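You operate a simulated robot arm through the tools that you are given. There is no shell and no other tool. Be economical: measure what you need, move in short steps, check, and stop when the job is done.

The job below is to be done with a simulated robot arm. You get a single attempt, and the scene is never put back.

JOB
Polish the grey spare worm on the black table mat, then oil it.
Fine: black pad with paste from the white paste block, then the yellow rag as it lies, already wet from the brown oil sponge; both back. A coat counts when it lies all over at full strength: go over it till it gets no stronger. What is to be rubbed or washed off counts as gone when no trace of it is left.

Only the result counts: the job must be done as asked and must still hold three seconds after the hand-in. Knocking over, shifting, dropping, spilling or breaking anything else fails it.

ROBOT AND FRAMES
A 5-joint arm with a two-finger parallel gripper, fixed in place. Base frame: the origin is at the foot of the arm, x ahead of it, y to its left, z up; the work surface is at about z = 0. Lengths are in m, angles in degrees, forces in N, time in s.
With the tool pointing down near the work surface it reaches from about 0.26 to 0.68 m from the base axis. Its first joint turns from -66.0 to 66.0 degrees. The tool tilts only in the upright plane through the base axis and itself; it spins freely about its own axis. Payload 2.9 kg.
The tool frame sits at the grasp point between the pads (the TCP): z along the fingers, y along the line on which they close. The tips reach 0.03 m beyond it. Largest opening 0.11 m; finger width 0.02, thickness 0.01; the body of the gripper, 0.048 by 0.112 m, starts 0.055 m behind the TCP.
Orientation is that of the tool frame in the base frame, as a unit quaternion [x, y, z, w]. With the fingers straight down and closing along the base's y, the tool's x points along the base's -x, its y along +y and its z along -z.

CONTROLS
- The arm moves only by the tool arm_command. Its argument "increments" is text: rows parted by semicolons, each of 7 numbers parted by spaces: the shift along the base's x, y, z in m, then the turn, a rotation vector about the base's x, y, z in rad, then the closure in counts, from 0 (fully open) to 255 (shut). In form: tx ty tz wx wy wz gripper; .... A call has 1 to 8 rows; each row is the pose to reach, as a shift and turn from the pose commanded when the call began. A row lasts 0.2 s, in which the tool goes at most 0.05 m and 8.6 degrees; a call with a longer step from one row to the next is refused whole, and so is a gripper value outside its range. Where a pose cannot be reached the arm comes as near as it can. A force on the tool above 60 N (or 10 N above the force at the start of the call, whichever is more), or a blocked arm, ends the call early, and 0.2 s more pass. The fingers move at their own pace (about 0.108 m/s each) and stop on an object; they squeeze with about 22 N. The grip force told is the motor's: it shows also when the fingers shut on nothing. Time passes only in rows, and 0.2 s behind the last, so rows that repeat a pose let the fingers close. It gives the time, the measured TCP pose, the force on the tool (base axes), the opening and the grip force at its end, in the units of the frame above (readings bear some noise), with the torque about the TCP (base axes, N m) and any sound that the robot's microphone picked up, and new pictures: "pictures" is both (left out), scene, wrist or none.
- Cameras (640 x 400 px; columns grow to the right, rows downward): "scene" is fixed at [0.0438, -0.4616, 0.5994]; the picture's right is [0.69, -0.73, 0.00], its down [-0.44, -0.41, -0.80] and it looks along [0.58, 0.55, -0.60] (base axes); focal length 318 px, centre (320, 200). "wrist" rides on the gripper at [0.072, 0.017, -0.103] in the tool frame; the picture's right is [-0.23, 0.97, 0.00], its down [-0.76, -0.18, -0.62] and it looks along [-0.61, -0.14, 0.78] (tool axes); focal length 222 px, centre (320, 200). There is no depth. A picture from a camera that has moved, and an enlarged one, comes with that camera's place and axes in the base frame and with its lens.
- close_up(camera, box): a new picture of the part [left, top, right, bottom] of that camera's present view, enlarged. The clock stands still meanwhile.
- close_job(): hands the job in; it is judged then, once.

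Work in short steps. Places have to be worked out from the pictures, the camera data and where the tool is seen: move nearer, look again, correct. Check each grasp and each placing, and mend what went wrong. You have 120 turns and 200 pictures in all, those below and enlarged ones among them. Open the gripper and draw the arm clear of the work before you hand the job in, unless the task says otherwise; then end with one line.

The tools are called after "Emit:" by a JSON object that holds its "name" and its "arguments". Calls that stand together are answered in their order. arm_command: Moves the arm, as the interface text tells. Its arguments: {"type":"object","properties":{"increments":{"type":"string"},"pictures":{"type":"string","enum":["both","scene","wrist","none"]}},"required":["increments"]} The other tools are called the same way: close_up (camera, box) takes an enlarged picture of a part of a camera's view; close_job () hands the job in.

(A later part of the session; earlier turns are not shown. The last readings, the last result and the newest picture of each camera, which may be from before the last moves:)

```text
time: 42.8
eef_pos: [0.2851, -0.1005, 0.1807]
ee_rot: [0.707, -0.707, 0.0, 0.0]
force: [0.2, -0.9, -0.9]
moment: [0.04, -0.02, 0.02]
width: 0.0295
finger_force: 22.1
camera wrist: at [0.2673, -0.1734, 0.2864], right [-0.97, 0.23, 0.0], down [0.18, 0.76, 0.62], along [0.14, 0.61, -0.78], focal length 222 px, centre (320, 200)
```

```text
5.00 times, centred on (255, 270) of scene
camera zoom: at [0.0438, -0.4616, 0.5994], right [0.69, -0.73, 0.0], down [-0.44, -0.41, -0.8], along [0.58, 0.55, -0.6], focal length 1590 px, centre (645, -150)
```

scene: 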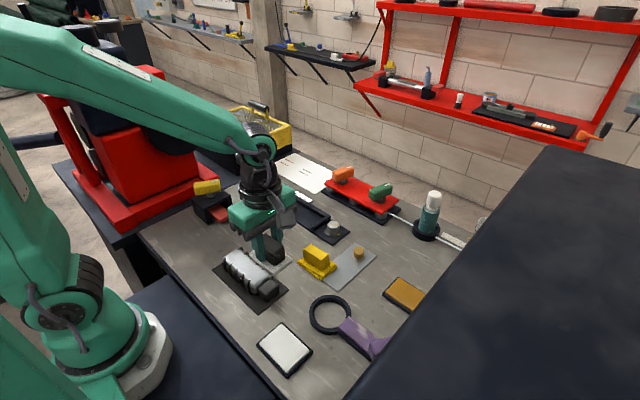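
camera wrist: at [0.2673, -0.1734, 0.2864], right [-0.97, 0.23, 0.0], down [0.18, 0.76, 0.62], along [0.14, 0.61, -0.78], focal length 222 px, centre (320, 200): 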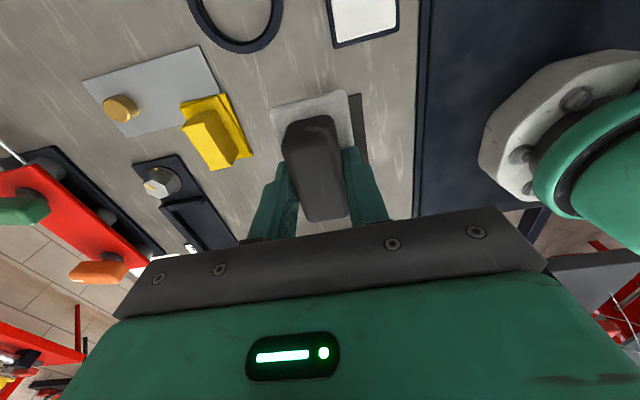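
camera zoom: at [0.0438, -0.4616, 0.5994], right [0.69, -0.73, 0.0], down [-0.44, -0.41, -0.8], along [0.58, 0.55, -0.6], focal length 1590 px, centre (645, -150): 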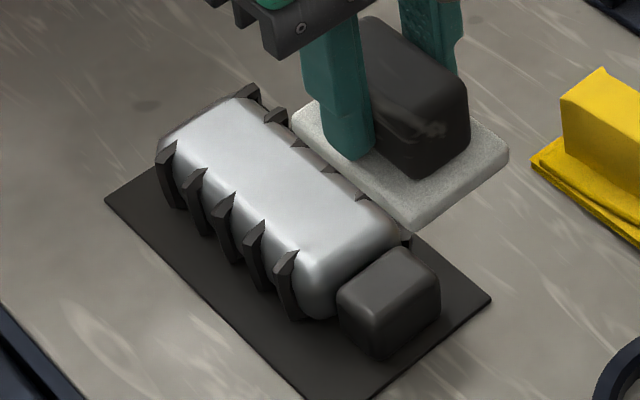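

The rough patch is gone and a coat is building; the worm did not move. I move the pad clear for an unobstructed look.

Emit:
{"name": "arm_command", "arguments": {"increments": "0 -0.045 0.04 0 0 0 255; -0.02 -0.09 0.06 0 0 0 255; -0.02 -0.09 0.06 0 0 0 255", "pictures": "none"}}

Emit:
{"name": "close_up", "arguments": {"camera": "scene", "box": [220, 235, 290, 305]}}

```text
refused: row 1 steps farther than a row can; nothing moved
```

```text
5.71 times, centred on (255, 270) of scene
camera zoom: at [0.0438, -0.4616, 0.5994], right [0.69, -0.73, 0.0], down [-0.44, -0.41, -0.8], along [0.58, 0.55, -0.6], focal length 1817 px, centre (691, -200)
```

zoom: 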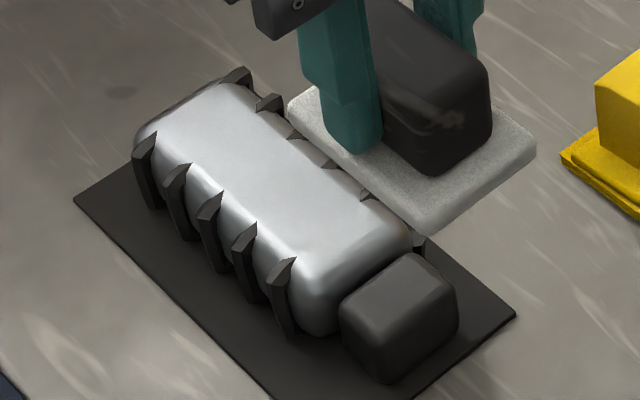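

The step was too long; I repeat it shorter.

Emit:
{"name": "arm_command", "arguments": {"increments": "0 -0.03 0.03 0 0 0 255; -0.01 -0.06 0.05 0 0 0 255; -0.02 -0.09 0.06 0 0 0 255; -0.02 -0.09 0.06 0 0 0 255", "pictures": "none"}}

Emit:
{"name": "close_up", "arguments": {"camera": "scene", "box": [220, 235, 290, 305]}}

Emit:
{"name": "close_up", "arguments": {"camera": "scene", "box": [200, 180, 360, 380]}}

```text
time: 43.8
eef_pos: [0.2641, -0.1926, 0.243]
ee_rot: [0.707, -0.707, 0.0, 0.001]
force: [0.3, 0.0, -0.5]
moment: [0.0, -0.03, -0.04]
width: 0.0295
finger_force: 21.6
```

```text
5.71 times, centred on (255, 270) of scene
camera zoom: at [0.0438, -0.4616, 0.5994], right [0.69, -0.73, 0.0], down [-0.44, -0.41, -0.8], along [0.58, 0.55, -0.6], focal length 1817 px, centre (691, -200)
```

zoom: 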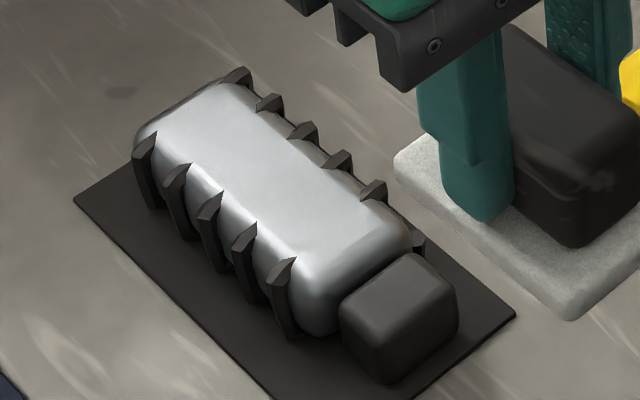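

```text
2.00 times, centred on (280, 280) of scene
camera zoom: at [0.0438, -0.4616, 0.5994], right [0.69, -0.73, 0.0], down [-0.44, -0.41, -0.8], along [0.58, 0.55, -0.6], focal length 636 px, centre (400, 40)
```

zoom: 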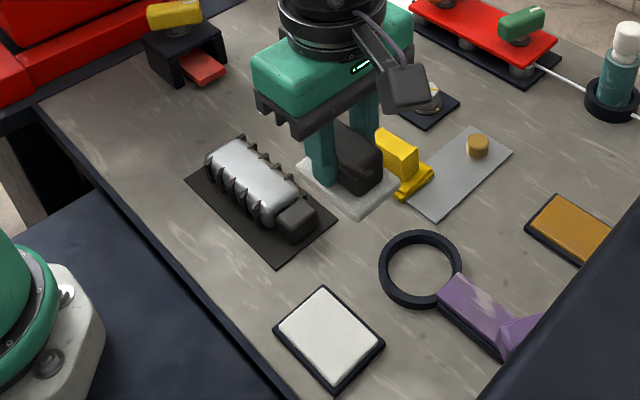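

The top now looks evenly bright. I go back for more passes with side offsets and slightly longer ends to make sure it is at full strength.

Emit:
{"name": "arm_command", "arguments": {"increments": "0.01 0.045 0 0 0 0 255; 0.02 0.09 0 0 0 0 255; 0.023 0.135 0 0 0 0 255; 0.023 0.175 -0.02 0 0 0 255; 0.023 0.194 -0.06 0 0 0 255; 0.023 0.194 -0.105 0 0 0 255; 0.023 0.194 -0.15 0 0 0 255; 0.023 0.194 -0.158 0 0 0 255", "pictures": "none"}}

Emit:
{"name": "arm_command", "arguments": {"increments": "0.006 0 -0.0018 0 0 0 255; 0.006 0.014 -0.0018 0 0 0 255; 0.006 0.027 -0.0018 0 0 0 255; 0.006 0.014 -0.0018 0 0 0 255; 0.006 0 -0.0018 0 0 0 255; 0.006 -0.014 -0.0018 0 0 0 255; 0.006 -0.026 -0.0018 0 0 0 255; 0.006 -0.014 -0.0018 0 0 0 255", "pictures": "none"}}

```text
time: 45.6
eef_pos: [0.2864, 0.0003, 0.0862]
ee_rot: [-0.707, 0.707, 0.0, -0.001]
force: [0.3, -0.3, -1.1]
moment: [-0.01, -0.01, 0.03]
width: 0.0296
finger_force: 21.9
```

```text
time: 47.4
eef_pos: [0.2913, -0.0115, 0.083]
ee_rot: [-0.707, 0.707, 0.001, -0.001]
force: [1.0, -0.2, -0.9]
moment: [-0.02, 0.0, 0.0]
width: 0.0297
finger_force: 22.0
```

No contact at this height; I press 0.6 mm lower and continue.

Emit:
{"name": "arm_command", "arguments": {"increments": "0 0 -0.0007 0 0 0 255; 0 0.014 -0.0007 0 0 0 255; 0 0.028 -0.0007 0 0 0 255; 0 0.041 -0.0007 0 0 0 255; 0 0.028 -0.0007 0 0 0 255; 0 0.014 -0.0007 0 0 0 255; 0 0 -0.0007 0 0 0 255; 0 -0.012 -0.0007 0 0 0 255", "pictures": "none"}}

```text
time: 49.2
eef_pos: [0.2923, -0.0238, 0.0812]
ee_rot: [0.707, -0.707, 0.0, -0.001]
force: [-2.3, 13.2, 15.5]
moment: [0.34, 0.18, -0.1]
width: 0.0297
finger_force: 21.9
```

Good, about 16 N. Now the other side offset, then the middle.

Emit:
{"name": "arm_command", "arguments": {"increments": "-0.006 0 0 0 0 0 255; -0.012 0.013 0 0 0 0 255; -0.012 0.026 0 0 0 0 255; -0.012 0.04 0 0 0 0 255; -0.012 0.053 0 0 0 0 255; -0.012 0.04 0 0 0 0 255; -0.012 0.026 0 0 0 0 255; -0.012 0.013 0 0 0 0 255", "pictures": "none"}}

Emit:
{"name": "arm_command", "arguments": {"increments": "0 -0.013 0 0 0 0 255; 0.006 -0.013 0 0 0 0 255; 0.006 0 0 0 0 0 255; 0.006 0.013 0 0 0 0 255; 0.006 0.027 0 0 0 0 255; 0.006 0.04 0 0 0 0 255; 0.006 0.026 0 0 0 0 255; 0.006 0.013 0 0 0 0 255", "pictures": "none"}}

Emit:
{"name": "arm_command", "arguments": {"increments": "0 0 0.03 0 0 0 255; 0 -0.02 0.07 0 0 0 255; 0 -0.06 0.09 0 0 0 255; 0 -0.1 0.11 0 0 0 255; -0.01 -0.14 0.13 0 0 0 255; -0.02 -0.18 0.15 0 0 0 255; -0.02 -0.19 0.16 0 0 0 255; -0.02 -0.19 0.16 0 0 0 255", "pictures": "none"}}

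Emit:
{"name": "close_up", "arguments": {"camera": "scene", "box": [220, 235, 290, 305]}}

```text
time: 51.0
eef_pos: [0.2785, -0.0121, 0.0814]
ee_rot: [-0.707, 0.707, 0.001, -0.001]
force: [0.7, 7.6, 8.1]
moment: [0.05, -0.03, 0.03]
width: 0.0295
finger_force: 22.3
```

```text
time: 52.8
eef_pos: [0.2854, 0.0012, 0.082]
ee_rot: [-0.707, 0.707, 0.0, 0.0]
force: [0.2, 0.3, -1.2]
moment: [-0.03, -0.03, -0.03]
width: 0.0294
finger_force: 22.3
```

```text
time: 54.6
eef_pos: [0.2659, -0.1911, 0.244]
ee_rot: [0.707, -0.707, 0.0, 0.001]
force: [0.9, 0.3, -0.6]
moment: [0.05, 0.01, 0.02]
width: 0.0293
finger_force: 22.0
```

```text
5.71 times, centred on (255, 270) of scene
camera zoom: at [0.0438, -0.4616, 0.5994], right [0.69, -0.73, 0.0], down [-0.44, -0.41, -0.8], along [0.58, 0.55, -0.6], focal length 1817 px, centre (691, -200)
```

zoom: 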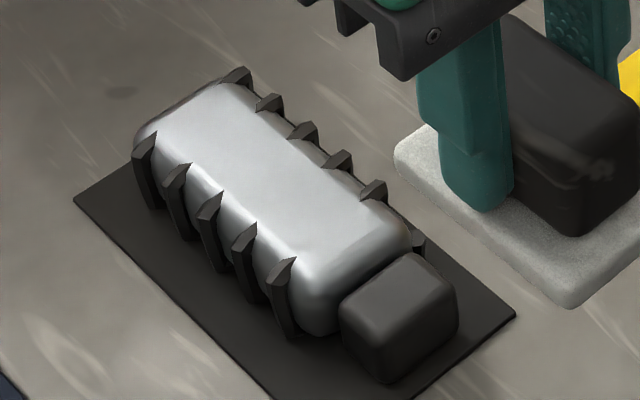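

Nearly the same, marginally more even. To be sure, I reload with paste and do firmer passes; lowering onto the block now.

Emit:
{"name": "arm_command", "arguments": {"increments": "-0.02 -0.008 -0.03 0 0 0 255; -0.041 -0.008 -0.07 0 0 0 255; -0.041 -0.008 -0.11 0 0 0 255; -0.041 -0.008 -0.15 0 0 0 255; -0.041 -0.008 -0.175 0 0 0 255; -0.041 -0.008 -0.18 0 0 0 255; -0.041 -0.008 -0.1825 0 0 0 255; -0.041 -0.008 -0.1825 0 0 0 255", "pictures": "none"}}

```text
time: 56.4
eef_pos: [0.225, -0.1959, 0.0601]
ee_rot: [-0.707, 0.707, 0.0, 0.001]
force: [0.4, 0.0, -1.3]
moment: [-0.04, -0.02, -0.01]
width: 0.0293
finger_force: 21.7
```

Emit:
{"name": "arm_command", "arguments": {"increments": "0 0 -0.0008 0 0 0 255; 0 0 -0.0014 0 0 0 255; 0 0 -0.0014 0 0 0 255; 0 0 -0.0014 0 0 0 255", "pictures": "none"}}

```text
time: 57.4
eef_pos: [0.2243, -0.196, 0.06]
ee_rot: [-0.707, 0.707, 0.001, 0.0]
force: [0.2, 0.2, -2.5]
moment: [0.0, 0.01, 0.0]
width: 0.0297
finger_force: 22.1
```

Emit:
{"name": "arm_command", "arguments": {"increments": "0 0 -0.0006 0 0 0 255; 0 0 -0.0012 0 0 0 255; 0 0 -0.0012 0 0 0 255; 0 0 -0.0012 0 0 0 255", "pictures": "none"}}

```text
time: 58.4
eef_pos: [0.2246, -0.1954, 0.0574]
ee_rot: [-0.707, 0.707, 0.0, 0.0]
force: [-9.8, 2.2, 30.2]
moment: [0.25, 0.25, -0.04]
width: 0.0295
finger_force: 21.7
```

Firm contact (30 N) on the paste. I lift and return above the worm.

Emit:
{"name": "arm_command", "arguments": {"increments": "0 0 0.04 0 0 0 255; 0 0 0.08 0 0 0 255; 0.03 0.03 0.08 0 0 0 255; 0.061 0.06 0.08 0 0 0 255; 0.061 0.105 0.08 0 0 0 255; 0.061 0.15 0.08 0 0 0 255; 0.061 0.198 0.07 0 0 0 255; 0.061 0.198 0.028 0 0 0 255", "pictures": "none"}}

Emit:
{"name": "arm_command", "arguments": {"increments": "0 0 -0.002 0 0 0 255; 0 0 -0.003 0 0 0 255; 0 0 -0.0035 0 0 0 255; 0 0 -0.004 0 0 0 255", "pictures": "none"}}

```text
time: 60.2
eef_pos: [0.2854, 0.0021, 0.0851]
ee_rot: [-0.707, 0.707, 0.0, 0.0]
force: [0.6, -0.2, -1.4]
moment: [0.02, -0.01, 0.01]
width: 0.0296
finger_force: 22.4
```

```text
time: 61.2
eef_pos: [0.2873, 0.0025, 0.0822]
ee_rot: [0.707, -0.707, 0.001, -0.001]
force: [-10.2, -3.0, 34.3]
moment: [-0.04, 0.29, -0.03]
width: 0.0299
finger_force: 22.1
```

Contact at 34 N; I ease 0.4 mm and make full strokes: middle, then both side offsets.

Emit:
{"name": "arm_command", "arguments": {"increments": "0 0 0.0003 0 0 0 255; 0 0.014 0.0003 0 0 0 255; 0 0.027 0.0003 0 0 0 255; 0 0.014 0.0003 0 0 0 255; 0 0 0.0003 0 0 0 255; 0 -0.014 0.0003 0 0 0 255; 0 -0.026 0.0003 0 0 0 255; 0 -0.014 0.0003 0 0 0 255", "pictures": "none"}}

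Emit:
{"name": "arm_command", "arguments": {"increments": "0.005 0 -0.0003 0 0 0 255; 0.007 0.014 -0.0003 0 0 0 255; 0.007 0.028 -0.0003 0 0 0 255; 0.007 0.041 -0.0003 0 0 0 255; 0.007 0.028 -0.0003 0 0 0 255; 0.007 0.014 -0.0003 0 0 0 255; 0.007 0 -0.0003 0 0 0 255; 0.007 -0.012 -0.0003 0 0 0 255", "pictures": "none"}}

Emit:
{"name": "arm_command", "arguments": {"increments": "-0.007 0 0 0 0 0 255; -0.013 0.013 0 0 0 0 255; -0.013 0.026 0 0 0 0 255; -0.013 0.04 0 0 0 0 255; -0.013 0.053 0 0 0 0 255; -0.013 0.04 0 0 0 0 255; -0.013 0.026 0 0 0 0 255; -0.013 0.013 0 0 0 0 255", "pictures": "none"}}

```text
time: 63.0
eef_pos: [0.2864, -0.0135, 0.0798]
ee_rot: [-0.707, 0.707, 0.0, 0.0]
force: [-0.4, -17.1, 21.1]
moment: [-0.31, -0.02, -0.02]
width: 0.0294
finger_force: 22.2
```

```text
time: 64.8
eef_pos: [0.2917, -0.0243, 0.0813]
ee_rot: [0.707, -0.707, 0.0, 0.0]
force: [0.2, 0.5, -0.9]
moment: [0.03, -0.02, 0.0]
width: 0.0297
finger_force: 21.8
```

```text
time: 66.6
eef_pos: [0.2808, -0.0107, 0.0818]
ee_rot: [0.707, -0.707, 0.001, 0.0]
force: [0.2, -0.4, -1.5]
moment: [0.0, 0.01, -0.03]
width: 0.0298
finger_force: 22.1
```

Contact was lost again (the pad creeps up slightly in the grip), so I press 1.2 mm lower and repeat the strokes.

Emit:
{"name": "arm_command", "arguments": {"increments": "0 0 -0.0005 0 0 0 255; 0 0 -0.001 0 0 0 255; 0 0.013 -0.001 0 0 0 255; 0 0.026 -0.001 0 0 0 255; 0 0.04 -0.001 0 0 0 255; 0 0.026 -0.001 0 0 0 255; 0 0.013 -0.001 0 0 0 255; 0 -0.012 -0.001 0 0 0 255", "pictures": "none"}}

Emit:
{"name": "arm_command", "arguments": {"increments": "0.007 0 -0.0003 0 0 0 255; 0.013 0.013 -0.0003 0 0 0 255; 0.013 0.026 -0.0003 0 0 0 255; 0.013 0.04 -0.0003 0 0 0 255; 0.013 0.053 -0.0003 0 0 0 255; 0.013 0.04 -0.0003 0 0 0 255; 0.013 0.026 -0.0003 0 0 0 255; 0.013 0.013 -0.0003 0 0 0 255", "pictures": "none"}}

Emit:
{"name": "arm_command", "arguments": {"increments": "0 -0.013 -0.0003 0 0 0 255; -0.006 -0.013 -0.0003 0 0 0 255; -0.006 0 -0.0003 0 0 0 255; -0.006 0.013 -0.0003 0 0 0 255; -0.006 0.026 -0.0003 0 0 0 255; -0.006 0.04 -0.0003 0 0 0 255; -0.006 0.026 -0.0003 0 0 0 255; -0.006 0.013 -0.0003 0 0 0 255", "pictures": "scene"}}

```text
time: 68.4
eef_pos: [0.2792, -0.0252, 0.08]
ee_rot: [0.707, -0.707, 0.0, -0.001]
force: [0.4, 1.1, 0.3]
moment: [0.0, 0.0, 0.0]
width: 0.0296
finger_force: 22.1
```

```text
time: 70.2
eef_pos: [0.291, -0.0095, 0.0791]
ee_rot: [-0.707, 0.707, 0.0, 0.0]
force: [-0.6, 0.0, -0.4]
moment: [0.04, 0.02, -0.04]
width: 0.0296
finger_force: 21.8
```

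```text
time: 72.0
eef_pos: [0.2876, 0.0024, 0.0794]
ee_rot: [-0.707, 0.707, 0.0, 0.0]
force: [0.9, 0.2, 0.0]
moment: [0.03, 0.0, -0.02]
width: 0.0297
finger_force: 21.5
```

scene: 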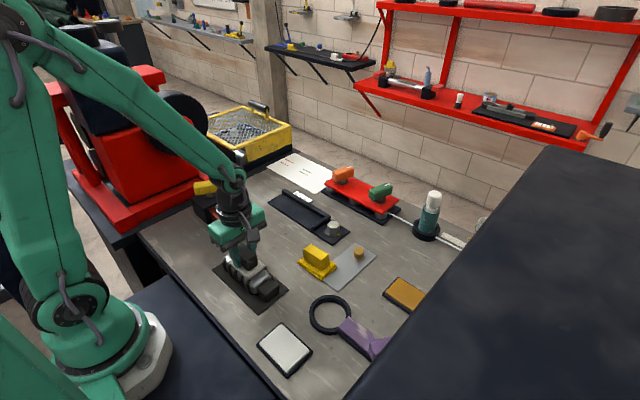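

Light contact throughout. I lift off and compare the coat with the last view.

Emit:
{"name": "arm_command", "arguments": {"increments": "0 0 0.03 0 0 0 255; 0 -0.02 0.07 0 0 0 255; 0 -0.06 0.09 0 0 0 255; 0 -0.1 0.11 0 0 0 255; -0.01 -0.14 0.13 0 0 0 255; -0.02 -0.18 0.15 0 0 0 255; -0.02 -0.19 0.16 0 0 0 255; -0.02 -0.19 0.16 0 0 0 255", "pictures": "none"}}

Emit:
{"name": "close_up", "arguments": {"camera": "scene", "box": [220, 235, 290, 305]}}

```text
time: 73.8
eef_pos: [0.2658, -0.187, 0.2393]
ee_rot: [-0.707, 0.708, 0.0, 0.0]
force: [0.5, 0.7, -1.5]
moment: [-0.03, -0.01, 0.03]
width: 0.0297
finger_force: 21.9
```

```text
5.71 times, centred on (255, 270) of scene
camera zoom: at [0.0438, -0.4616, 0.5994], right [0.69, -0.73, 0.0], down [-0.44, -0.41, -0.8], along [0.58, 0.55, -0.6], focal length 1817 px, centre (691, -200)
```

zoom: 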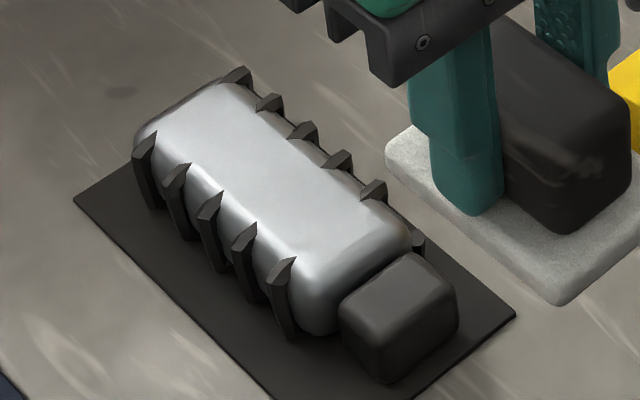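

Unchanged, so the polish seems at full strength. I carry the pad towards home and stop high, from where the wrist camera can inspect the worm's top.

Emit:
{"name": "arm_command", "arguments": {"increments": "0.01 0.04 0 0 0 0 255; 0.019 0.08 0 0 0 0 255; 0.019 0.12 0 0 0 0 255; 0.019 0.16 0 0 0 0 255; 0.019 0.2 0 0 0 0 255; 0.019 0.245 0 0 0 0 255; 0.019 0.288 0 0 0 0 255; 0.019 0.288 0 0 0 0 255", "pictures": "wrist"}}

Emit:
{"name": "close_up", "arguments": {"camera": "wrist", "box": [260, 0, 380, 100]}}

```text
time: 75.6
eef_pos: [0.2838, 0.1024, 0.2391]
ee_rot: [-0.707, 0.708, 0.0, 0.0]
force: [0.7, 0.4, -0.9]
moment: [0.02, -0.01, -0.03]
width: 0.0292
finger_force: 22.1
camera wrist: at [0.2672, 0.0304, 0.3445], right [-0.97, 0.23, 0.0], down [0.18, 0.76, 0.62], along [0.14, 0.61, -0.78], focal length 222 px, centre (320, 200)
```

wrist: 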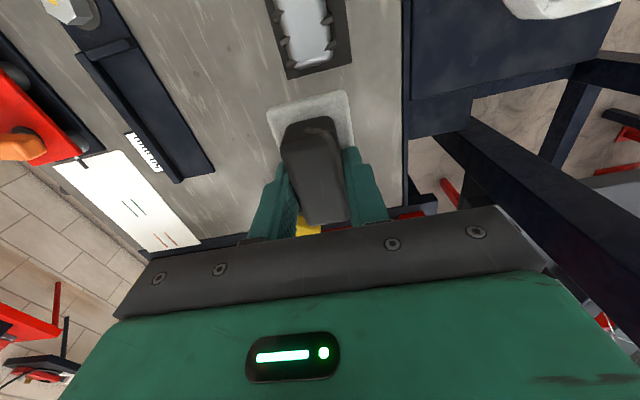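

```text
4.00 times, centred on (320, 50) of wrist
camera zoom: at [0.2672, 0.0304, 0.3445], right [-0.97, 0.23, 0.0], down [0.18, 0.76, 0.62], along [0.14, 0.61, -0.78], focal length 888 px, centre (320, 800)
```

zoom: 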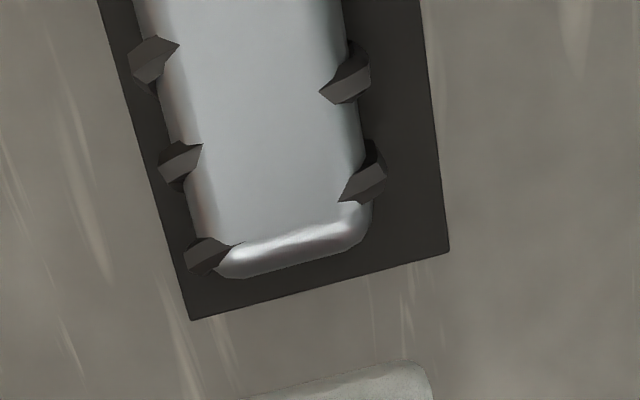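

The far half is even up to the rounding. I shift back a little and higher to see the near half too.

Emit:
{"name": "arm_command", "arguments": {"increments": "0 -0.035 0.02 0 0 0 255; 0 -0.06 0.05 0 0 0 255; 0 -0.06 0.05 0 0 0 255", "pictures": "none"}}

Emit:
{"name": "close_up", "arguments": {"camera": "wrist", "box": [240, 0, 380, 120]}}

```text
time: 76.4
eef_pos: [0.2857, 0.0423, 0.2908]
ee_rot: [0.707, -0.707, 0.0, 0.0]
force: [-0.3, -0.3, -0.6]
moment: [0.01, 0.01, -0.04]
width: 0.0297
finger_force: 22.0
```

```text
3.33 times, centred on (310, 60) of wrist
camera zoom: at [0.2683, -0.03, 0.3953], right [-0.97, 0.23, 0.0], down [0.18, 0.76, 0.62], along [0.14, 0.61, -0.78], focal length 740 px, centre (353, 667)
```

zoom: 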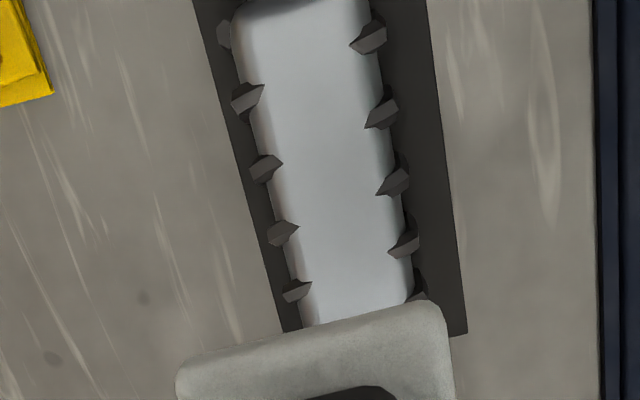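

The polish is even over the whole top. Now the pad goes home to (0.285, 0.140).

Emit:
{"name": "arm_command", "arguments": {"increments": "0 0.04 -0.02 0 0 0 255; 0 0.08 -0.04 0 0 0 255; 0 0.1 -0.08 0 0 0 255; 0 0.1 -0.125 0 0 0 255; 0 0.1 -0.17 0 0 0 255; 0 0.1 -0.215 0 0 0 255; 0 0.1 -0.235 0 0 0 255; 0 0.1 -0.239 0 0 0 255", "pictures": "none"}}

Emit:
{"name": "arm_command", "arguments": {"increments": "0 0 -0.001 0 0 0 255; 0 0 -0.002 0 0 0 255; 0 0 -0.003 0 0 0 255", "pictures": "scene"}}

```text
time: 78.2
eef_pos: [0.2837, 0.1405, 0.051]
ee_rot: [-0.707, 0.707, 0.0, 0.001]
force: [-0.7, -1.2, -0.2]
moment: [-0.02, -0.01, -0.03]
width: 0.0296
finger_force: 22.5
```

```text
time: 79.0
eef_pos: [0.2856, 0.1415, 0.0477]
ee_rot: [0.707, -0.707, 0.0, 0.0]
force: [-0.2, -0.2, -0.7]
moment: [0.03, -0.01, 0.0]
width: 0.0296
finger_force: 21.6
```

scene: 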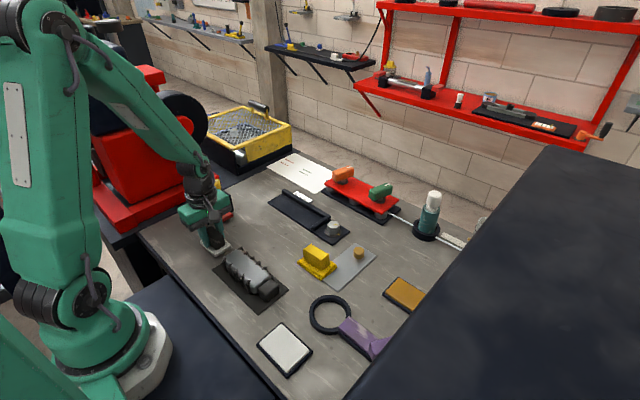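

Still just above the table; a little lower until touch.

Emit:
{"name": "arm_command", "arguments": {"increments": "0 0 -0.0005 0 0 0 255; 0 0 -0.001 0 0 0 255; 0 0 -0.0015 0 0 0 255", "pictures": "none"}}

```text
time: 79.8
eef_pos: [0.2844, 0.1409, 0.0466]
ee_rot: [0.707, -0.707, 0.0, 0.0]
force: [0.8, 0.0, -0.5]
moment: [0.0, 0.03, 0.0]
width: 0.0297
finger_force: 21.8
```

Emit:
{"name": "arm_command", "arguments": {"increments": "0 0 -0.0005 0 0 0 255; 0 0 -0.001 0 0 0 255; 0 0 -0.0015 0 0 0 255", "pictures": "none"}}

```text
time: 80.6
eef_pos: [0.2849, 0.1417, 0.0447]
ee_rot: [-0.707, 0.708, 0.001, 0.001]
force: [-0.4, 0.2, -0.4]
moment: [0.0, 0.03, -0.03]
width: 0.0296
finger_force: 22.2
```

Emit:
{"name": "close_up", "arguments": {"camera": "scene", "box": [190, 220, 250, 260]}}

Emit:
{"name": "arm_command", "arguments": {"increments": "0 0 -0.0007 0 0 0 255; 0 0 -0.0014 0 0 0 255; 0 0 -0.0014 0 0 0 255", "pictures": "none"}}

```text
10.00 times, centred on (220, 240) of scene
camera zoom: at [0.0438, -0.4616, 0.5994], right [0.69, -0.73, 0.0], down [-0.44, -0.41, -0.8], along [0.58, 0.55, -0.6], focal length 3180 px, centre (1320, -200)
```

zoom: 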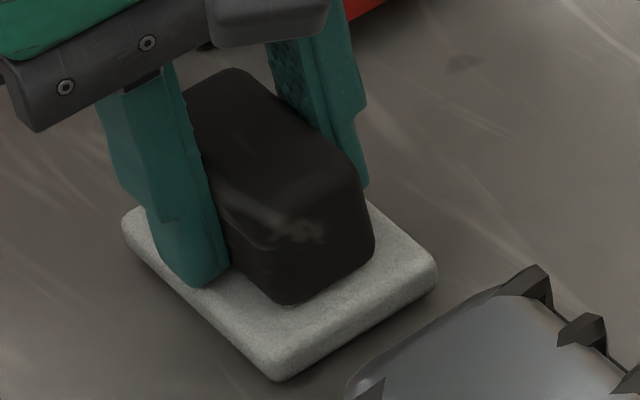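

```text
time: 81.4
eef_pos: [0.2848, 0.14, 0.0431]
ee_rot: [0.708, -0.706, 0.0, 0.001]
force: [-0.5, -0.3, -0.4]
moment: [-0.02, 0.0, 0.01]
width: 0.0294
finger_force: 22.2
```

Emit:
{"name": "arm_command", "arguments": {"increments": "0 0 -0.0007 0 0 0 255; 0 0 -0.0014 0 0 0 255; 0 0 -0.0014 0 0 0 255", "pictures": "none"}}

Emit:
{"name": "close_up", "arguments": {"camera": "scene", "box": [190, 220, 250, 260]}}

```text
time: 82.2
eef_pos: [0.2849, 0.1404, 0.0423]
ee_rot: [0.707, -0.707, 0.001, 0.0]
force: [-2.9, -3.5, 10.0]
moment: [0.29, 0.14, 0.08]
width: 0.0298
finger_force: 21.4
```

```text
10.00 times, centred on (220, 240) of scene
camera zoom: at [0.0438, -0.4616, 0.5994], right [0.69, -0.73, 0.0], down [-0.44, -0.41, -0.8], along [0.58, 0.55, -0.6], focal length 3180 px, centre (1320, -200)
```

zoom: 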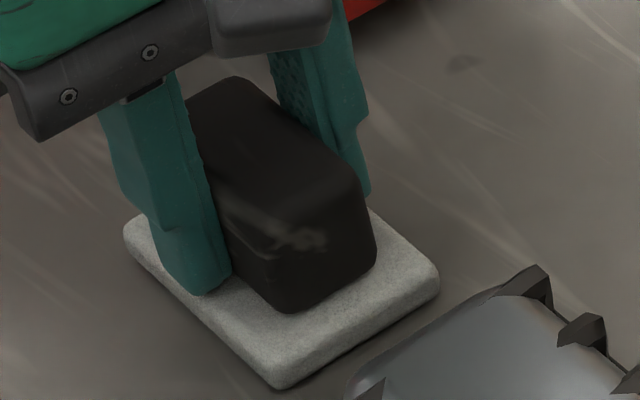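

It is down (10 N). I ease up 0.7 mm, open, and rise.

Emit:
{"name": "arm_command", "arguments": {"increments": "0 0 0.0008 0 0 0 255; 0 0 0.0008 0 0 0 200; 0 0 0.0008 0 0 0 130; 0 0 0.0008 0 0 0 80; 0 0 0.03 0 0 0 70; 0 0 0.08 0 0 0 70; 0 0 0.13 0 0 0 70; 0 0 0.16 0 0 0 70", "pictures": "both"}}

Emit:
{"name": "close_up", "arguments": {"camera": "wrist", "box": [200, 0, 440, 160]}}

```text
time: 84.0
eef_pos: [0.2854, 0.1427, 0.2025]
ee_rot: [0.707, -0.707, 0.0, 0.001]
force: [0.1, 0.2, 0.7]
moment: [-0.01, 0.01, 0.02]
width: 0.0798
finger_force: 0.1
camera wrist: at [0.268, 0.0698, 0.3075], right [-0.97, 0.23, 0.0], down [0.18, 0.76, 0.62], along [0.14, 0.61, -0.78], focal length 222 px, centre (320, 200)
```

scene: 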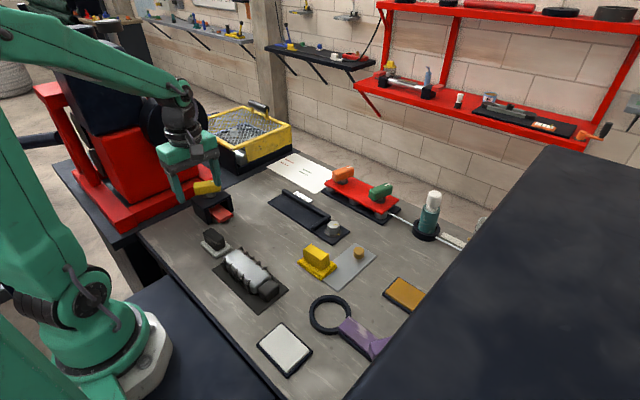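
wrist: 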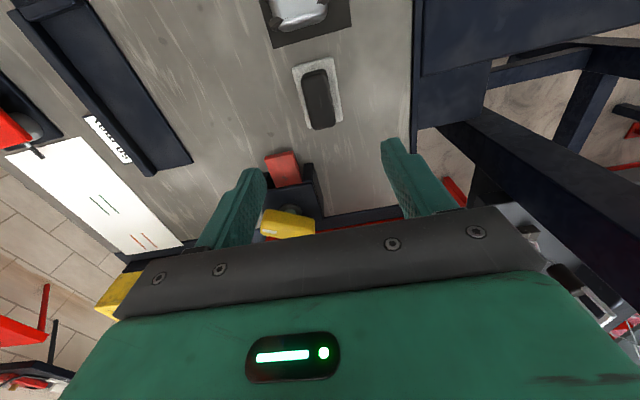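

```text
2.50 times, centred on (320, 80) of wrist
camera zoom: at [0.268, 0.0698, 0.3075], right [-0.97, 0.23, 0.0], down [0.18, 0.76, 0.62], along [0.14, 0.61, -0.78], focal length 555 px, centre (320, 500)
```

zoom: 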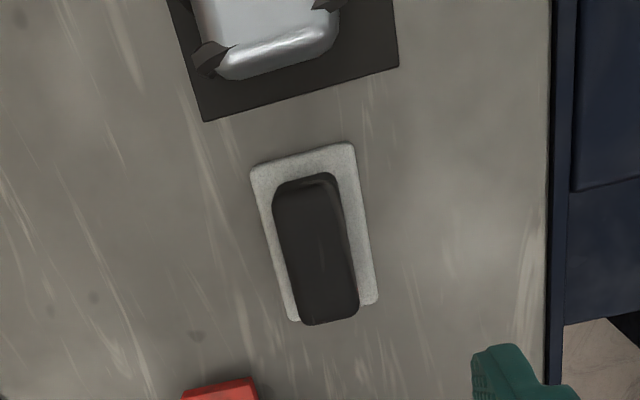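

Pad is back in its place. Next the yellow rag at about (0.42, −0.094); I move above it with the same tool yaw and look.

Emit:
{"name": "arm_command", "arguments": {"increments": "0.02 -0.033 0 0 0 0 70; 0.039 -0.067 0 0 0 0 70; 0.058 -0.1 0 0 0 0 70; 0.077 -0.134 0 0 0 0 70; 0.097 -0.167 0 0 0 0 70; 0.116 -0.2 0 0 0 0 70; 0.135 -0.225 0 0 0 0 70; 0.135 -0.225 0 0 0 0 70", "pictures": "wrist"}}

Emit:
{"name": "close_up", "arguments": {"camera": "wrist", "box": [220, 0, 420, 160]}}

Emit:
{"name": "close_up", "arguments": {"camera": "scene", "box": [285, 230, 385, 300]}}

```text
time: 85.8
eef_pos: [0.4195, -0.084, 0.2022]
ee_rot: [-0.706, 0.708, 0.0, 0.0]
force: [-0.5, -0.3, -0.3]
moment: [0.0, 0.02, 0.02]
width: 0.0794
finger_force: 0.0
camera wrist: at [0.4018, -0.1558, 0.306], right [-0.97, 0.23, 0.0], down [0.18, 0.76, 0.62], along [0.14, 0.61, -0.78], focal length 222 px, centre (320, 200)
```

wrist: 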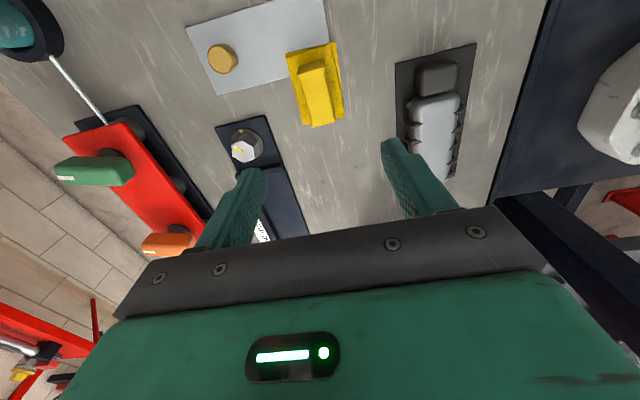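

```text
2.50 times, centred on (320, 80) of wrist
camera zoom: at [0.4018, -0.1558, 0.306], right [-0.97, 0.23, 0.0], down [0.18, 0.76, 0.62], along [0.14, 0.61, -0.78], focal length 555 px, centre (320, 500)
```

zoom: 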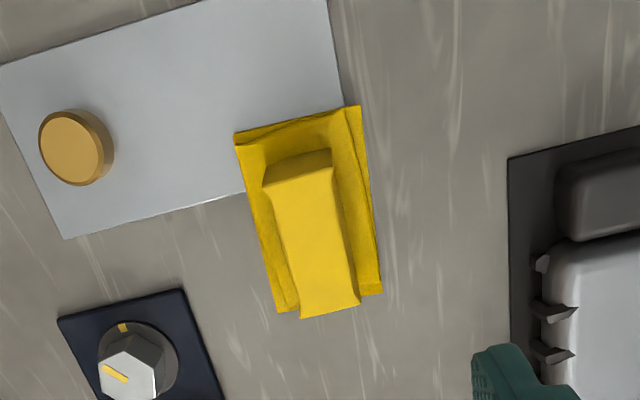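

```text
5.71 times, centred on (335, 265) of scene
camera zoom: at [0.0438, -0.4616, 0.5994], right [0.69, -0.73, 0.0], down [-0.44, -0.41, -0.8], along [0.58, 0.55, -0.6], focal length 1817 px, centre (234, -171)
```

zoom: 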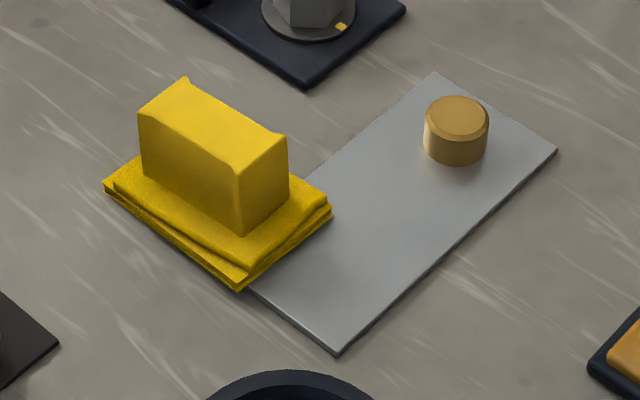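

The rag is square to the axes with its handle centred at about (0.418, −0.093) and no need for turning. I go down with the fingers either side of the handle.

Emit:
{"name": "arm_command", "arguments": {"increments": "-0.0015 -0.0085 -0.04 0 0 0 90; -0.0015 -0.0085 -0.085 0 0 0 100; -0.0015 -0.0085 -0.125 0 0 0 110; -0.0015 -0.0085 -0.153 0 0 0 120; -0.0015 -0.0085 -0.153 0 0 0 120", "pictures": "both"}}

Emit:
{"name": "close_up", "arguments": {"camera": "scene", "box": [285, 230, 385, 300]}}

```text
time: 87.0
eef_pos: [0.4201, -0.0936, 0.0488]
ee_rot: [0.707, -0.707, 0.001, -0.001]
force: [-0.3, -0.2, 0.4]
moment: [-0.03, -0.06, 0.0]
width: 0.0583
finger_force: 0.1
camera wrist: at [0.4021, -0.1649, 0.1523], right [-0.97, 0.23, 0.0], down [0.18, 0.76, 0.62], along [0.14, 0.61, -0.78], focal length 222 px, centre (320, 200)
```

scene: 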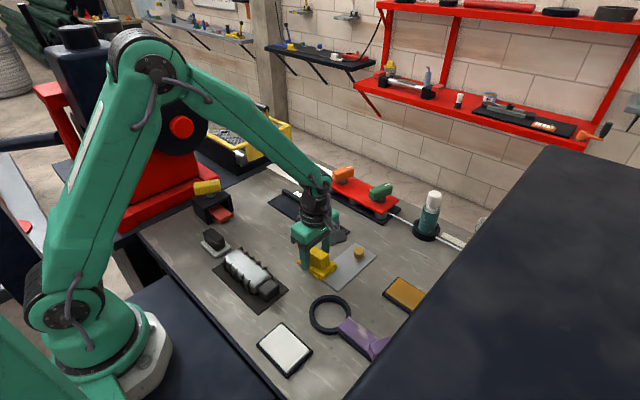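
wrist: 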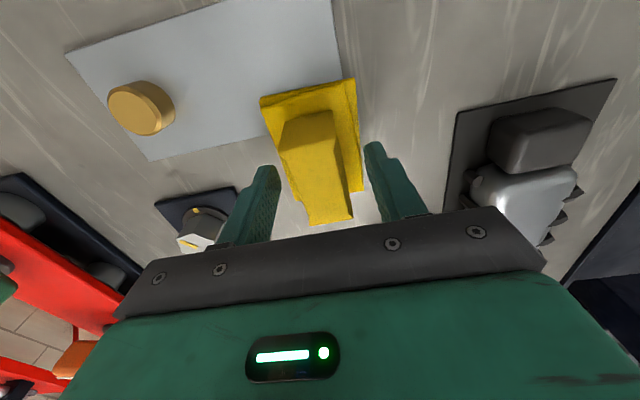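

```text
5.71 times, centred on (335, 265) of scene
camera zoom: at [0.0438, -0.4616, 0.5994], right [0.69, -0.73, 0.0], down [-0.44, -0.41, -0.8], along [0.58, 0.55, -0.6], focal length 1817 px, centre (234, -171)
```

zoom: 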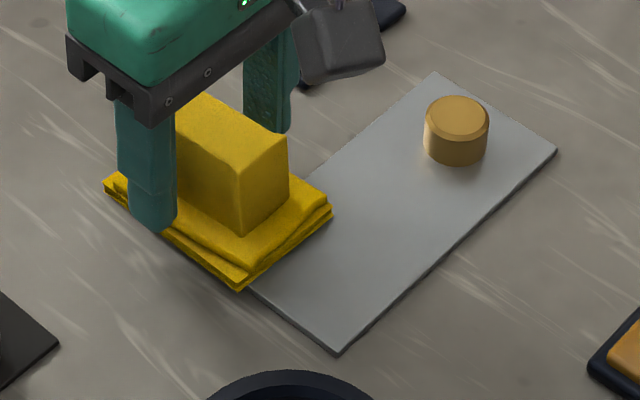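

Well placed; I close and lift.

Emit:
{"name": "arm_command", "arguments": {"increments": "0 0 0 0 0 0 180; 0 0 0 0 0 0 230; 0 0 0 0 0 0 255; 0 0 0 0 0 0 255; 0 0 0.03 0 0 0 255; 0 0 0.07 0 0 0 255; 0 0 0.1 0 0 0 255; 0 0 0.1 0 0 0 255", "pictures": "both"}}

Emit:
{"name": "close_up", "arguments": {"camera": "scene", "box": [285, 200, 385, 300]}}

```text
time: 88.8
eef_pos: [0.4193, -0.0919, 0.1471]
ee_rot: [-0.706, 0.708, 0.0, 0.0]
force: [0.1, 0.3, 0.9]
moment: [0.03, -0.01, 0.01]
width: 0.0294
finger_force: 22.2
camera wrist: at [0.4027, -0.1638, 0.2516], right [-0.97, 0.23, 0.0], down [0.18, 0.76, 0.62], along [0.14, 0.61, -0.78], focal length 222 px, centre (320, 200)
```

scene: 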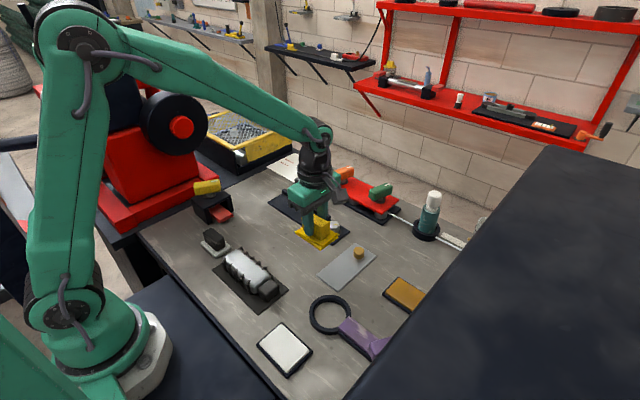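
wrist: 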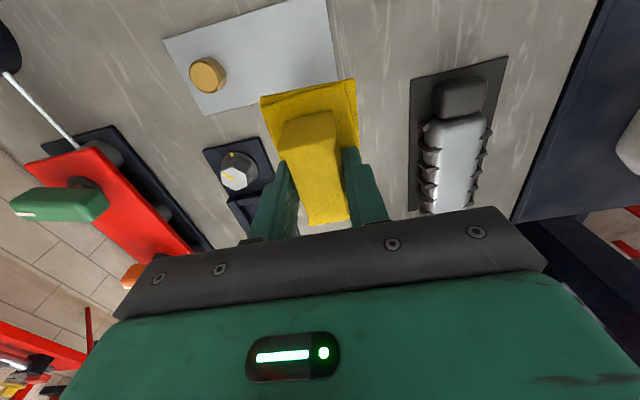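

```text
4.00 times, centred on (335, 250) of scene
camera zoom: at [0.0438, -0.4616, 0.5994], right [0.69, -0.73, 0.0], down [-0.44, -0.41, -0.8], along [0.58, 0.55, -0.6], focal length 1272 px, centre (260, 0)
```

zoom: 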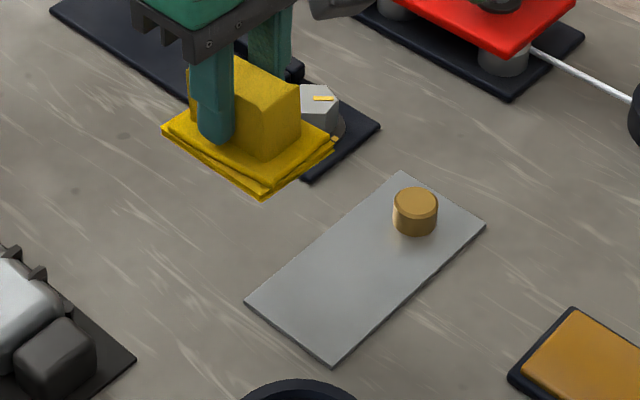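

Rag is held, the plate untouched. I carry it over the worm and come down to just above its top.

Emit:
{"name": "arm_command", "arguments": {"increments": "-0.03 0.02 0 0 0 0 255; -0.06 0.042 0 0 0 0 255; -0.09 0.064 0 0 0 0 255; -0.12 0.085 0 0 0 0 255; -0.1335 0.0945 0 0 0 0 255; -0.1335 0.0945 -0.04 0 0 0 255; -0.1335 0.0945 -0.058 0 0 0 255; -0.1335 0.0945 -0.06 0 0 0 255", "pictures": "scene"}}

Emit:
{"name": "arm_command", "arguments": {"increments": "0 0 -0.001 0 0 0 255; 0 0 -0.002 0 0 0 255; 0 0 -0.003 0 0 0 255; 0 0 -0.004 0 0 0 255", "pictures": "none"}}

```text
time: 90.6
eef_pos: [0.2842, 0.0013, 0.0874]
ee_rot: [-0.707, 0.708, 0.0, 0.0]
force: [0.6, 0.4, -0.5]
moment: [-0.01, -0.01, 0.01]
width: 0.0295
finger_force: 22.4
```

scene: 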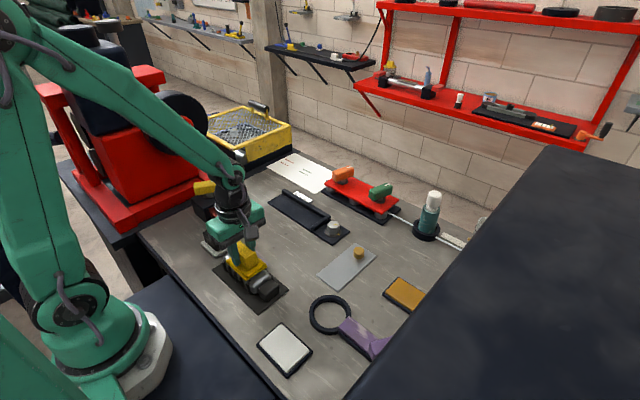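

```text
time: 91.6
eef_pos: [0.2857, 0.0011, 0.0834]
ee_rot: [0.707, -0.707, 0.0, 0.0]
force: [-0.1, 0.2, 0.8]
moment: [0.02, 0.0, 0.01]
width: 0.0295
finger_force: 22.3
```

Emit:
{"name": "arm_command", "arguments": {"increments": "0 0 -0.0005 0 0 0 255; 0 0 -0.001 0 0 0 255; 0 0 -0.0015 0 0 0 255", "pictures": "none"}}

```text
time: 92.4
eef_pos: [0.2847, 0.0009, 0.0839]
ee_rot: [-0.707, 0.707, 0.0, 0.001]
force: [-4.0, -3.2, 18.1]
moment: [0.59, 0.15, 0.16]
width: 0.0295
finger_force: 21.9
```

Contact at 18 N. I stroke along the worm at this height.

Emit:
{"name": "arm_command", "arguments": {"increments": "0 0.012 0 0 0 0 255; 0 0.024 0 0 0 0 255; 0 0.012 0 0 0 0 255; 0 0 0 0 0 0 255; 0 -0.012 0 0 0 0 255; 0 -0.022 0 0 0 0 255; 0 -0.012 0 0 0 0 255; 0 0 0 0 0 0 255", "pictures": "none"}}

```text
time: 94.2
eef_pos: [0.2862, 0.0022, 0.0841]
ee_rot: [-0.707, 0.707, -0.001, 0.0]
force: [0.2, -0.7, 0.4]
moment: [0.0, -0.04, 0.04]
width: 0.0293
finger_force: 22.0
```

Contact eased off; I press 0.7 mm lower and stroke on, with side offsets.

Emit:
{"name": "arm_command", "arguments": {"increments": "0 0 -0.0007 0 0 0 255; 0.004 0.012 -0.0007 0 0 0 255; 0.004 0.024 -0.0007 0 0 0 255; 0.004 0.012 -0.0007 0 0 0 255; 0.004 0 -0.0007 0 0 0 255; 0.004 -0.012 -0.0007 0 0 0 255; 0.004 -0.022 -0.0007 0 0 0 255; 0 -0.012 -0.0007 0 0 0 255", "pictures": "none"}}

Emit:
{"name": "arm_command", "arguments": {"increments": "-0.004 -0.01 -0.0004 0 0 0 255; -0.004 0 -0.0004 0 0 0 255; -0.004 0.012 -0.0004 0 0 0 255; -0.004 0.024 -0.0004 0 0 0 255; -0.004 0.036 -0.0004 0 0 0 255; -0.004 0.024 -0.0004 0 0 0 255; -0.004 0.012 -0.0004 0 0 0 255; 0 0 -0.0004 0 0 0 255", "pictures": "none"}}

Emit:
{"name": "arm_command", "arguments": {"increments": "0 0 0.03 0 0 0 255; 0 -0.02 0.07 0 0 0 255; 0 -0.06 0.09 0 0 0 255; 0 -0.1 0.11 0 0 0 255; 0 -0.14 0.13 0 0 0 255; 0 -0.18 0.15 0 0 0 255; 0 -0.18 0.15 0 0 0 255", "pictures": "none"}}

Emit:
{"name": "close_up", "arguments": {"camera": "scene", "box": [220, 235, 290, 305]}}

```text
time: 96.0
eef_pos: [0.2836, -0.0099, 0.0826]
ee_rot: [0.707, -0.707, 0.0, 0.0]
force: [1.3, -0.4, 0.4]
moment: [0.01, -0.05, 0.02]
width: 0.0294
finger_force: 22.2
```

```text
time: 97.8
eef_pos: [0.2844, -0.0109, 0.0832]
ee_rot: [0.707, -0.707, 0.0, 0.001]
force: [-1.1, 3.9, 7.7]
moment: [0.49, 0.06, 0.05]
width: 0.0294
finger_force: 21.6
```

```text
time: 99.4
eef_pos: [0.2879, -0.1896, 0.2297]
ee_rot: [0.707, -0.707, 0.0, 0.001]
force: [0.8, 0.2, 0.2]
moment: [-0.04, 0.0, -0.03]
width: 0.0295
finger_force: 22.3
```

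```text
5.71 times, centred on (255, 270) of scene
camera zoom: at [0.0438, -0.4616, 0.5994], right [0.69, -0.73, 0.0], down [-0.44, -0.41, -0.8], along [0.58, 0.55, -0.6], focal length 1817 px, centre (691, -200)
```

zoom: 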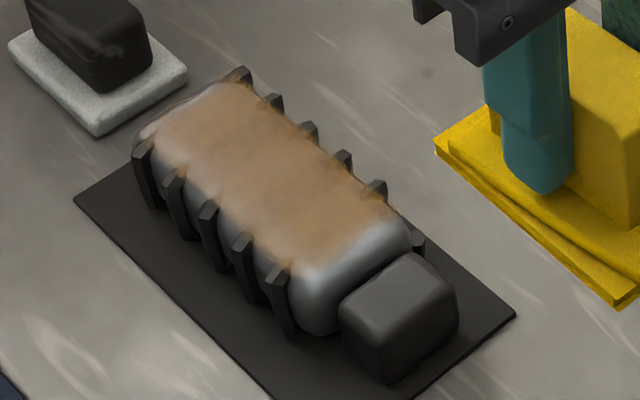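

The oil shows plainly: brown over most of the top, still uneven and missing at the near (−y) end. I zoom in on that end to judge the polish there.

Emit:
{"name": "close_up", "arguments": {"camera": "scene", "box": [248, 262, 280, 294]}}

Emit:
{"name": "close_up", "arguments": {"camera": "scene", "box": [228, 242, 260, 274]}}

```text
12.50 times, centred on (264, 278) of scene
camera zoom: at [0.0438, -0.4616, 0.5994], right [0.69, -0.73, 0.0], down [-0.44, -0.41, -0.8], along [0.58, 0.55, -0.6], focal length 3975 px, centre (1020, -775)
```

zoom: 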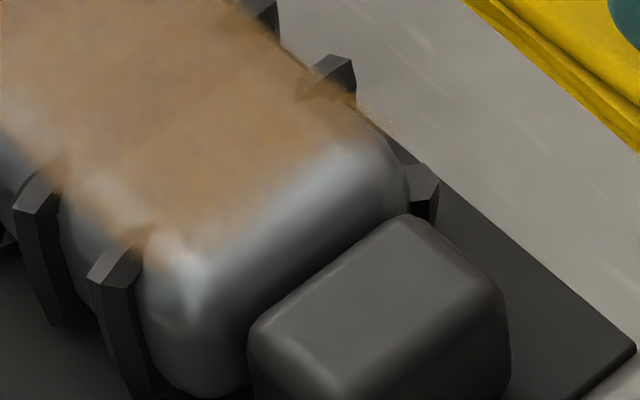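

```text
12.50 times, centred on (244, 258) of scene
camera zoom: at [0.0438, -0.4616, 0.5994], right [0.69, -0.73, 0.0], down [-0.44, -0.41, -0.8], along [0.58, 0.55, -0.6], focal length 3975 px, centre (1270, -525)
```

zoom: 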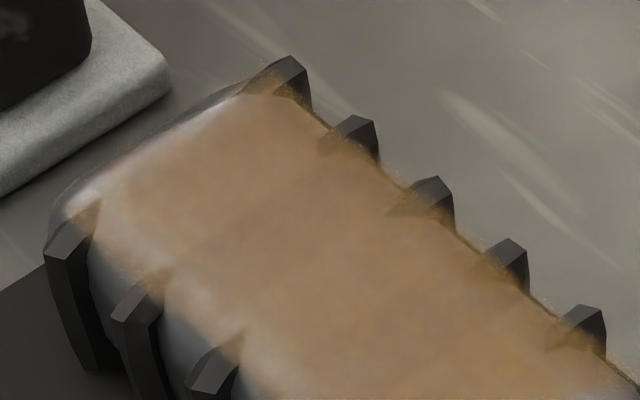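

The coat spills slightly beyond the +x edge but is weaker along the −x side and the ends, so the effective footprint is smaller than the rag. I go back for passes with wider offsets, especially −x and both ends.

Emit:
{"name": "arm_command", "arguments": {"increments": "0 0.045 0 0 0 0 255; 0 0.09 0 0 0 0 255; 0 0.135 -0.02 0 0 0 255; -0.004 0.165 -0.05 0 0 0 255; -0.008 0.192 -0.08 0 0 0 255; -0.008 0.192 -0.12 0 0 0 255; -0.008 0.192 -0.147 0 0 0 255; -0.008 0.192 -0.149 0 0 0 255", "pictures": "none"}}

Emit:
{"name": "arm_command", "arguments": {"increments": "0 0 -0.001 0 0 0 255; 0 0 -0.0015 0 0 0 255; 0 0.015 -0.0015 0 0 0 255; 0 0.03 -0.0015 0 0 0 255; 0 0.015 -0.0015 0 0 0 255; 0 0 -0.0015 0 0 0 255; 0 -0.015 -0.0015 0 0 0 255; 0 -0.03 -0.0015 0 0 0 255", "pictures": "none"}}

```text
time: 101.2
eef_pos: [0.2764, -0.0003, 0.084]
ee_rot: [-0.707, 0.707, 0.0, 0.0]
force: [0.4, 0.4, -0.2]
moment: [0.01, -0.02, -0.03]
width: 0.0294
finger_force: 22.8
```

```text
time: 103.0
eef_pos: [0.2774, -0.0283, 0.0808]
ee_rot: [0.707, -0.707, -0.001, 0.001]
force: [-0.4, 0.8, 1.9]
moment: [0.05, -0.07, 0.04]
width: 0.0295
finger_force: 22.0
```

Emit:
{"name": "arm_command", "arguments": {"increments": "0 -0.004 -0.0006 0 0 0 255; 0 0.01 -0.0006 0 0 0 255; 0 0.025 -0.0006 0 0 0 255; 0 0.04 -0.0006 0 0 0 255; 0 0.055 -0.0006 0 0 0 255; 0 0.064 -0.0006 0 0 0 255; 0.004 0.06 -0.0006 0 0 0 255; 0.008 0.045 -0.0006 0 0 0 255", "pictures": "none"}}

Emit:
{"name": "arm_command", "arguments": {"increments": "0 -0.015 0 0 0 0 255; 0 -0.03 0 0 0 0 255; 0 -0.048 0 0 0 0 255; 0 -0.03 0 0 0 0 255; 0 -0.015 0 0 0 0 255; 0 0 0 0 0 0 255; 0 0.018 0 0 0 0 255; 0 0 0 0 0 0 255", "pictures": "none"}}

Emit:
{"name": "arm_command", "arguments": {"increments": "0.004 -0.015 -0.0004 0 0 0 255; 0.004 -0.03 -0.0004 0 0 0 255; 0.004 -0.048 -0.0004 0 0 0 255; 0.004 -0.03 -0.0004 0 0 0 255; 0.004 -0.015 -0.0004 0 0 0 255; 0.004 0 -0.0004 0 0 0 255; 0.004 0.018 -0.0004 0 0 0 255; 0.004 0 -0.0004 0 0 0 255", "pictures": "none"}}

Emit:
{"name": "arm_command", "arguments": {"increments": "0 0 0.03 0 0 0 255; 0 -0.02 0.07 0 0 0 255; 0 -0.06 0.09 0 0 0 255; 0 -0.1 0.11 0 0 0 255; 0 -0.14 0.13 0 0 0 255; 0 -0.18 0.15 0 0 0 255; 0 -0.2 0.15 0 0 0 255; 0 -0.2 0.15 0 0 0 255", "pictures": "none"}}

Emit:
{"name": "close_up", "arguments": {"camera": "scene", "box": [220, 235, 290, 305]}}

```text
time: 104.8
eef_pos: [0.2842, 0.0164, 0.0809]
ee_rot: [-0.707, 0.708, 0.0, -0.001]
force: [-0.4, -0.3, -0.4]
moment: [-0.01, -0.01, -0.03]
width: 0.0295
finger_force: 22.3
```

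```text
time: 106.6
eef_pos: [0.2862, 0.0164, 0.0799]
ee_rot: [0.707, -0.707, 0.001, -0.001]
force: [2.2, 8.0, 16.5]
moment: [0.26, 0.04, -0.09]
width: 0.0294
finger_force: 21.5
```

```text
time: 108.4
eef_pos: [0.2906, 0.017, 0.0804]
ee_rot: [0.708, -0.706, 0.0, -0.001]
force: [0.6, 11.4, 22.1]
moment: [0.37, 0.07, -0.1]
width: 0.0294
finger_force: 22.1
```

```text
time: 110.2
eef_pos: [0.2907, -0.1812, 0.2308]
ee_rot: [-0.707, 0.707, 0.0, 0.0]
force: [0.7, -0.2, -1.3]
moment: [0.01, 0.03, 0.0]
width: 0.0295
finger_force: 21.8
```

```text
5.71 times, centred on (255, 270) of scene
camera zoom: at [0.0438, -0.4616, 0.5994], right [0.69, -0.73, 0.0], down [-0.44, -0.41, -0.8], along [0.58, 0.55, -0.6], focal length 1817 px, centre (691, -200)
```

zoom: 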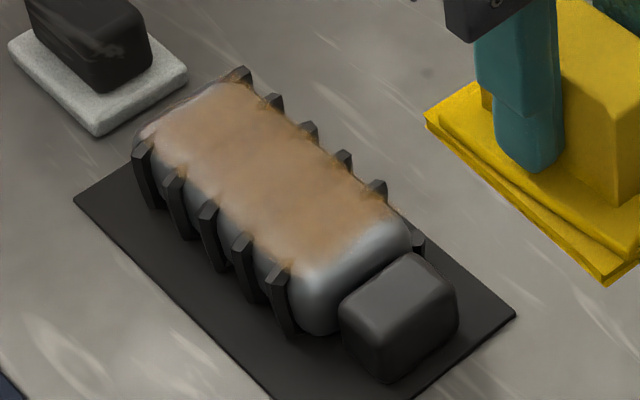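

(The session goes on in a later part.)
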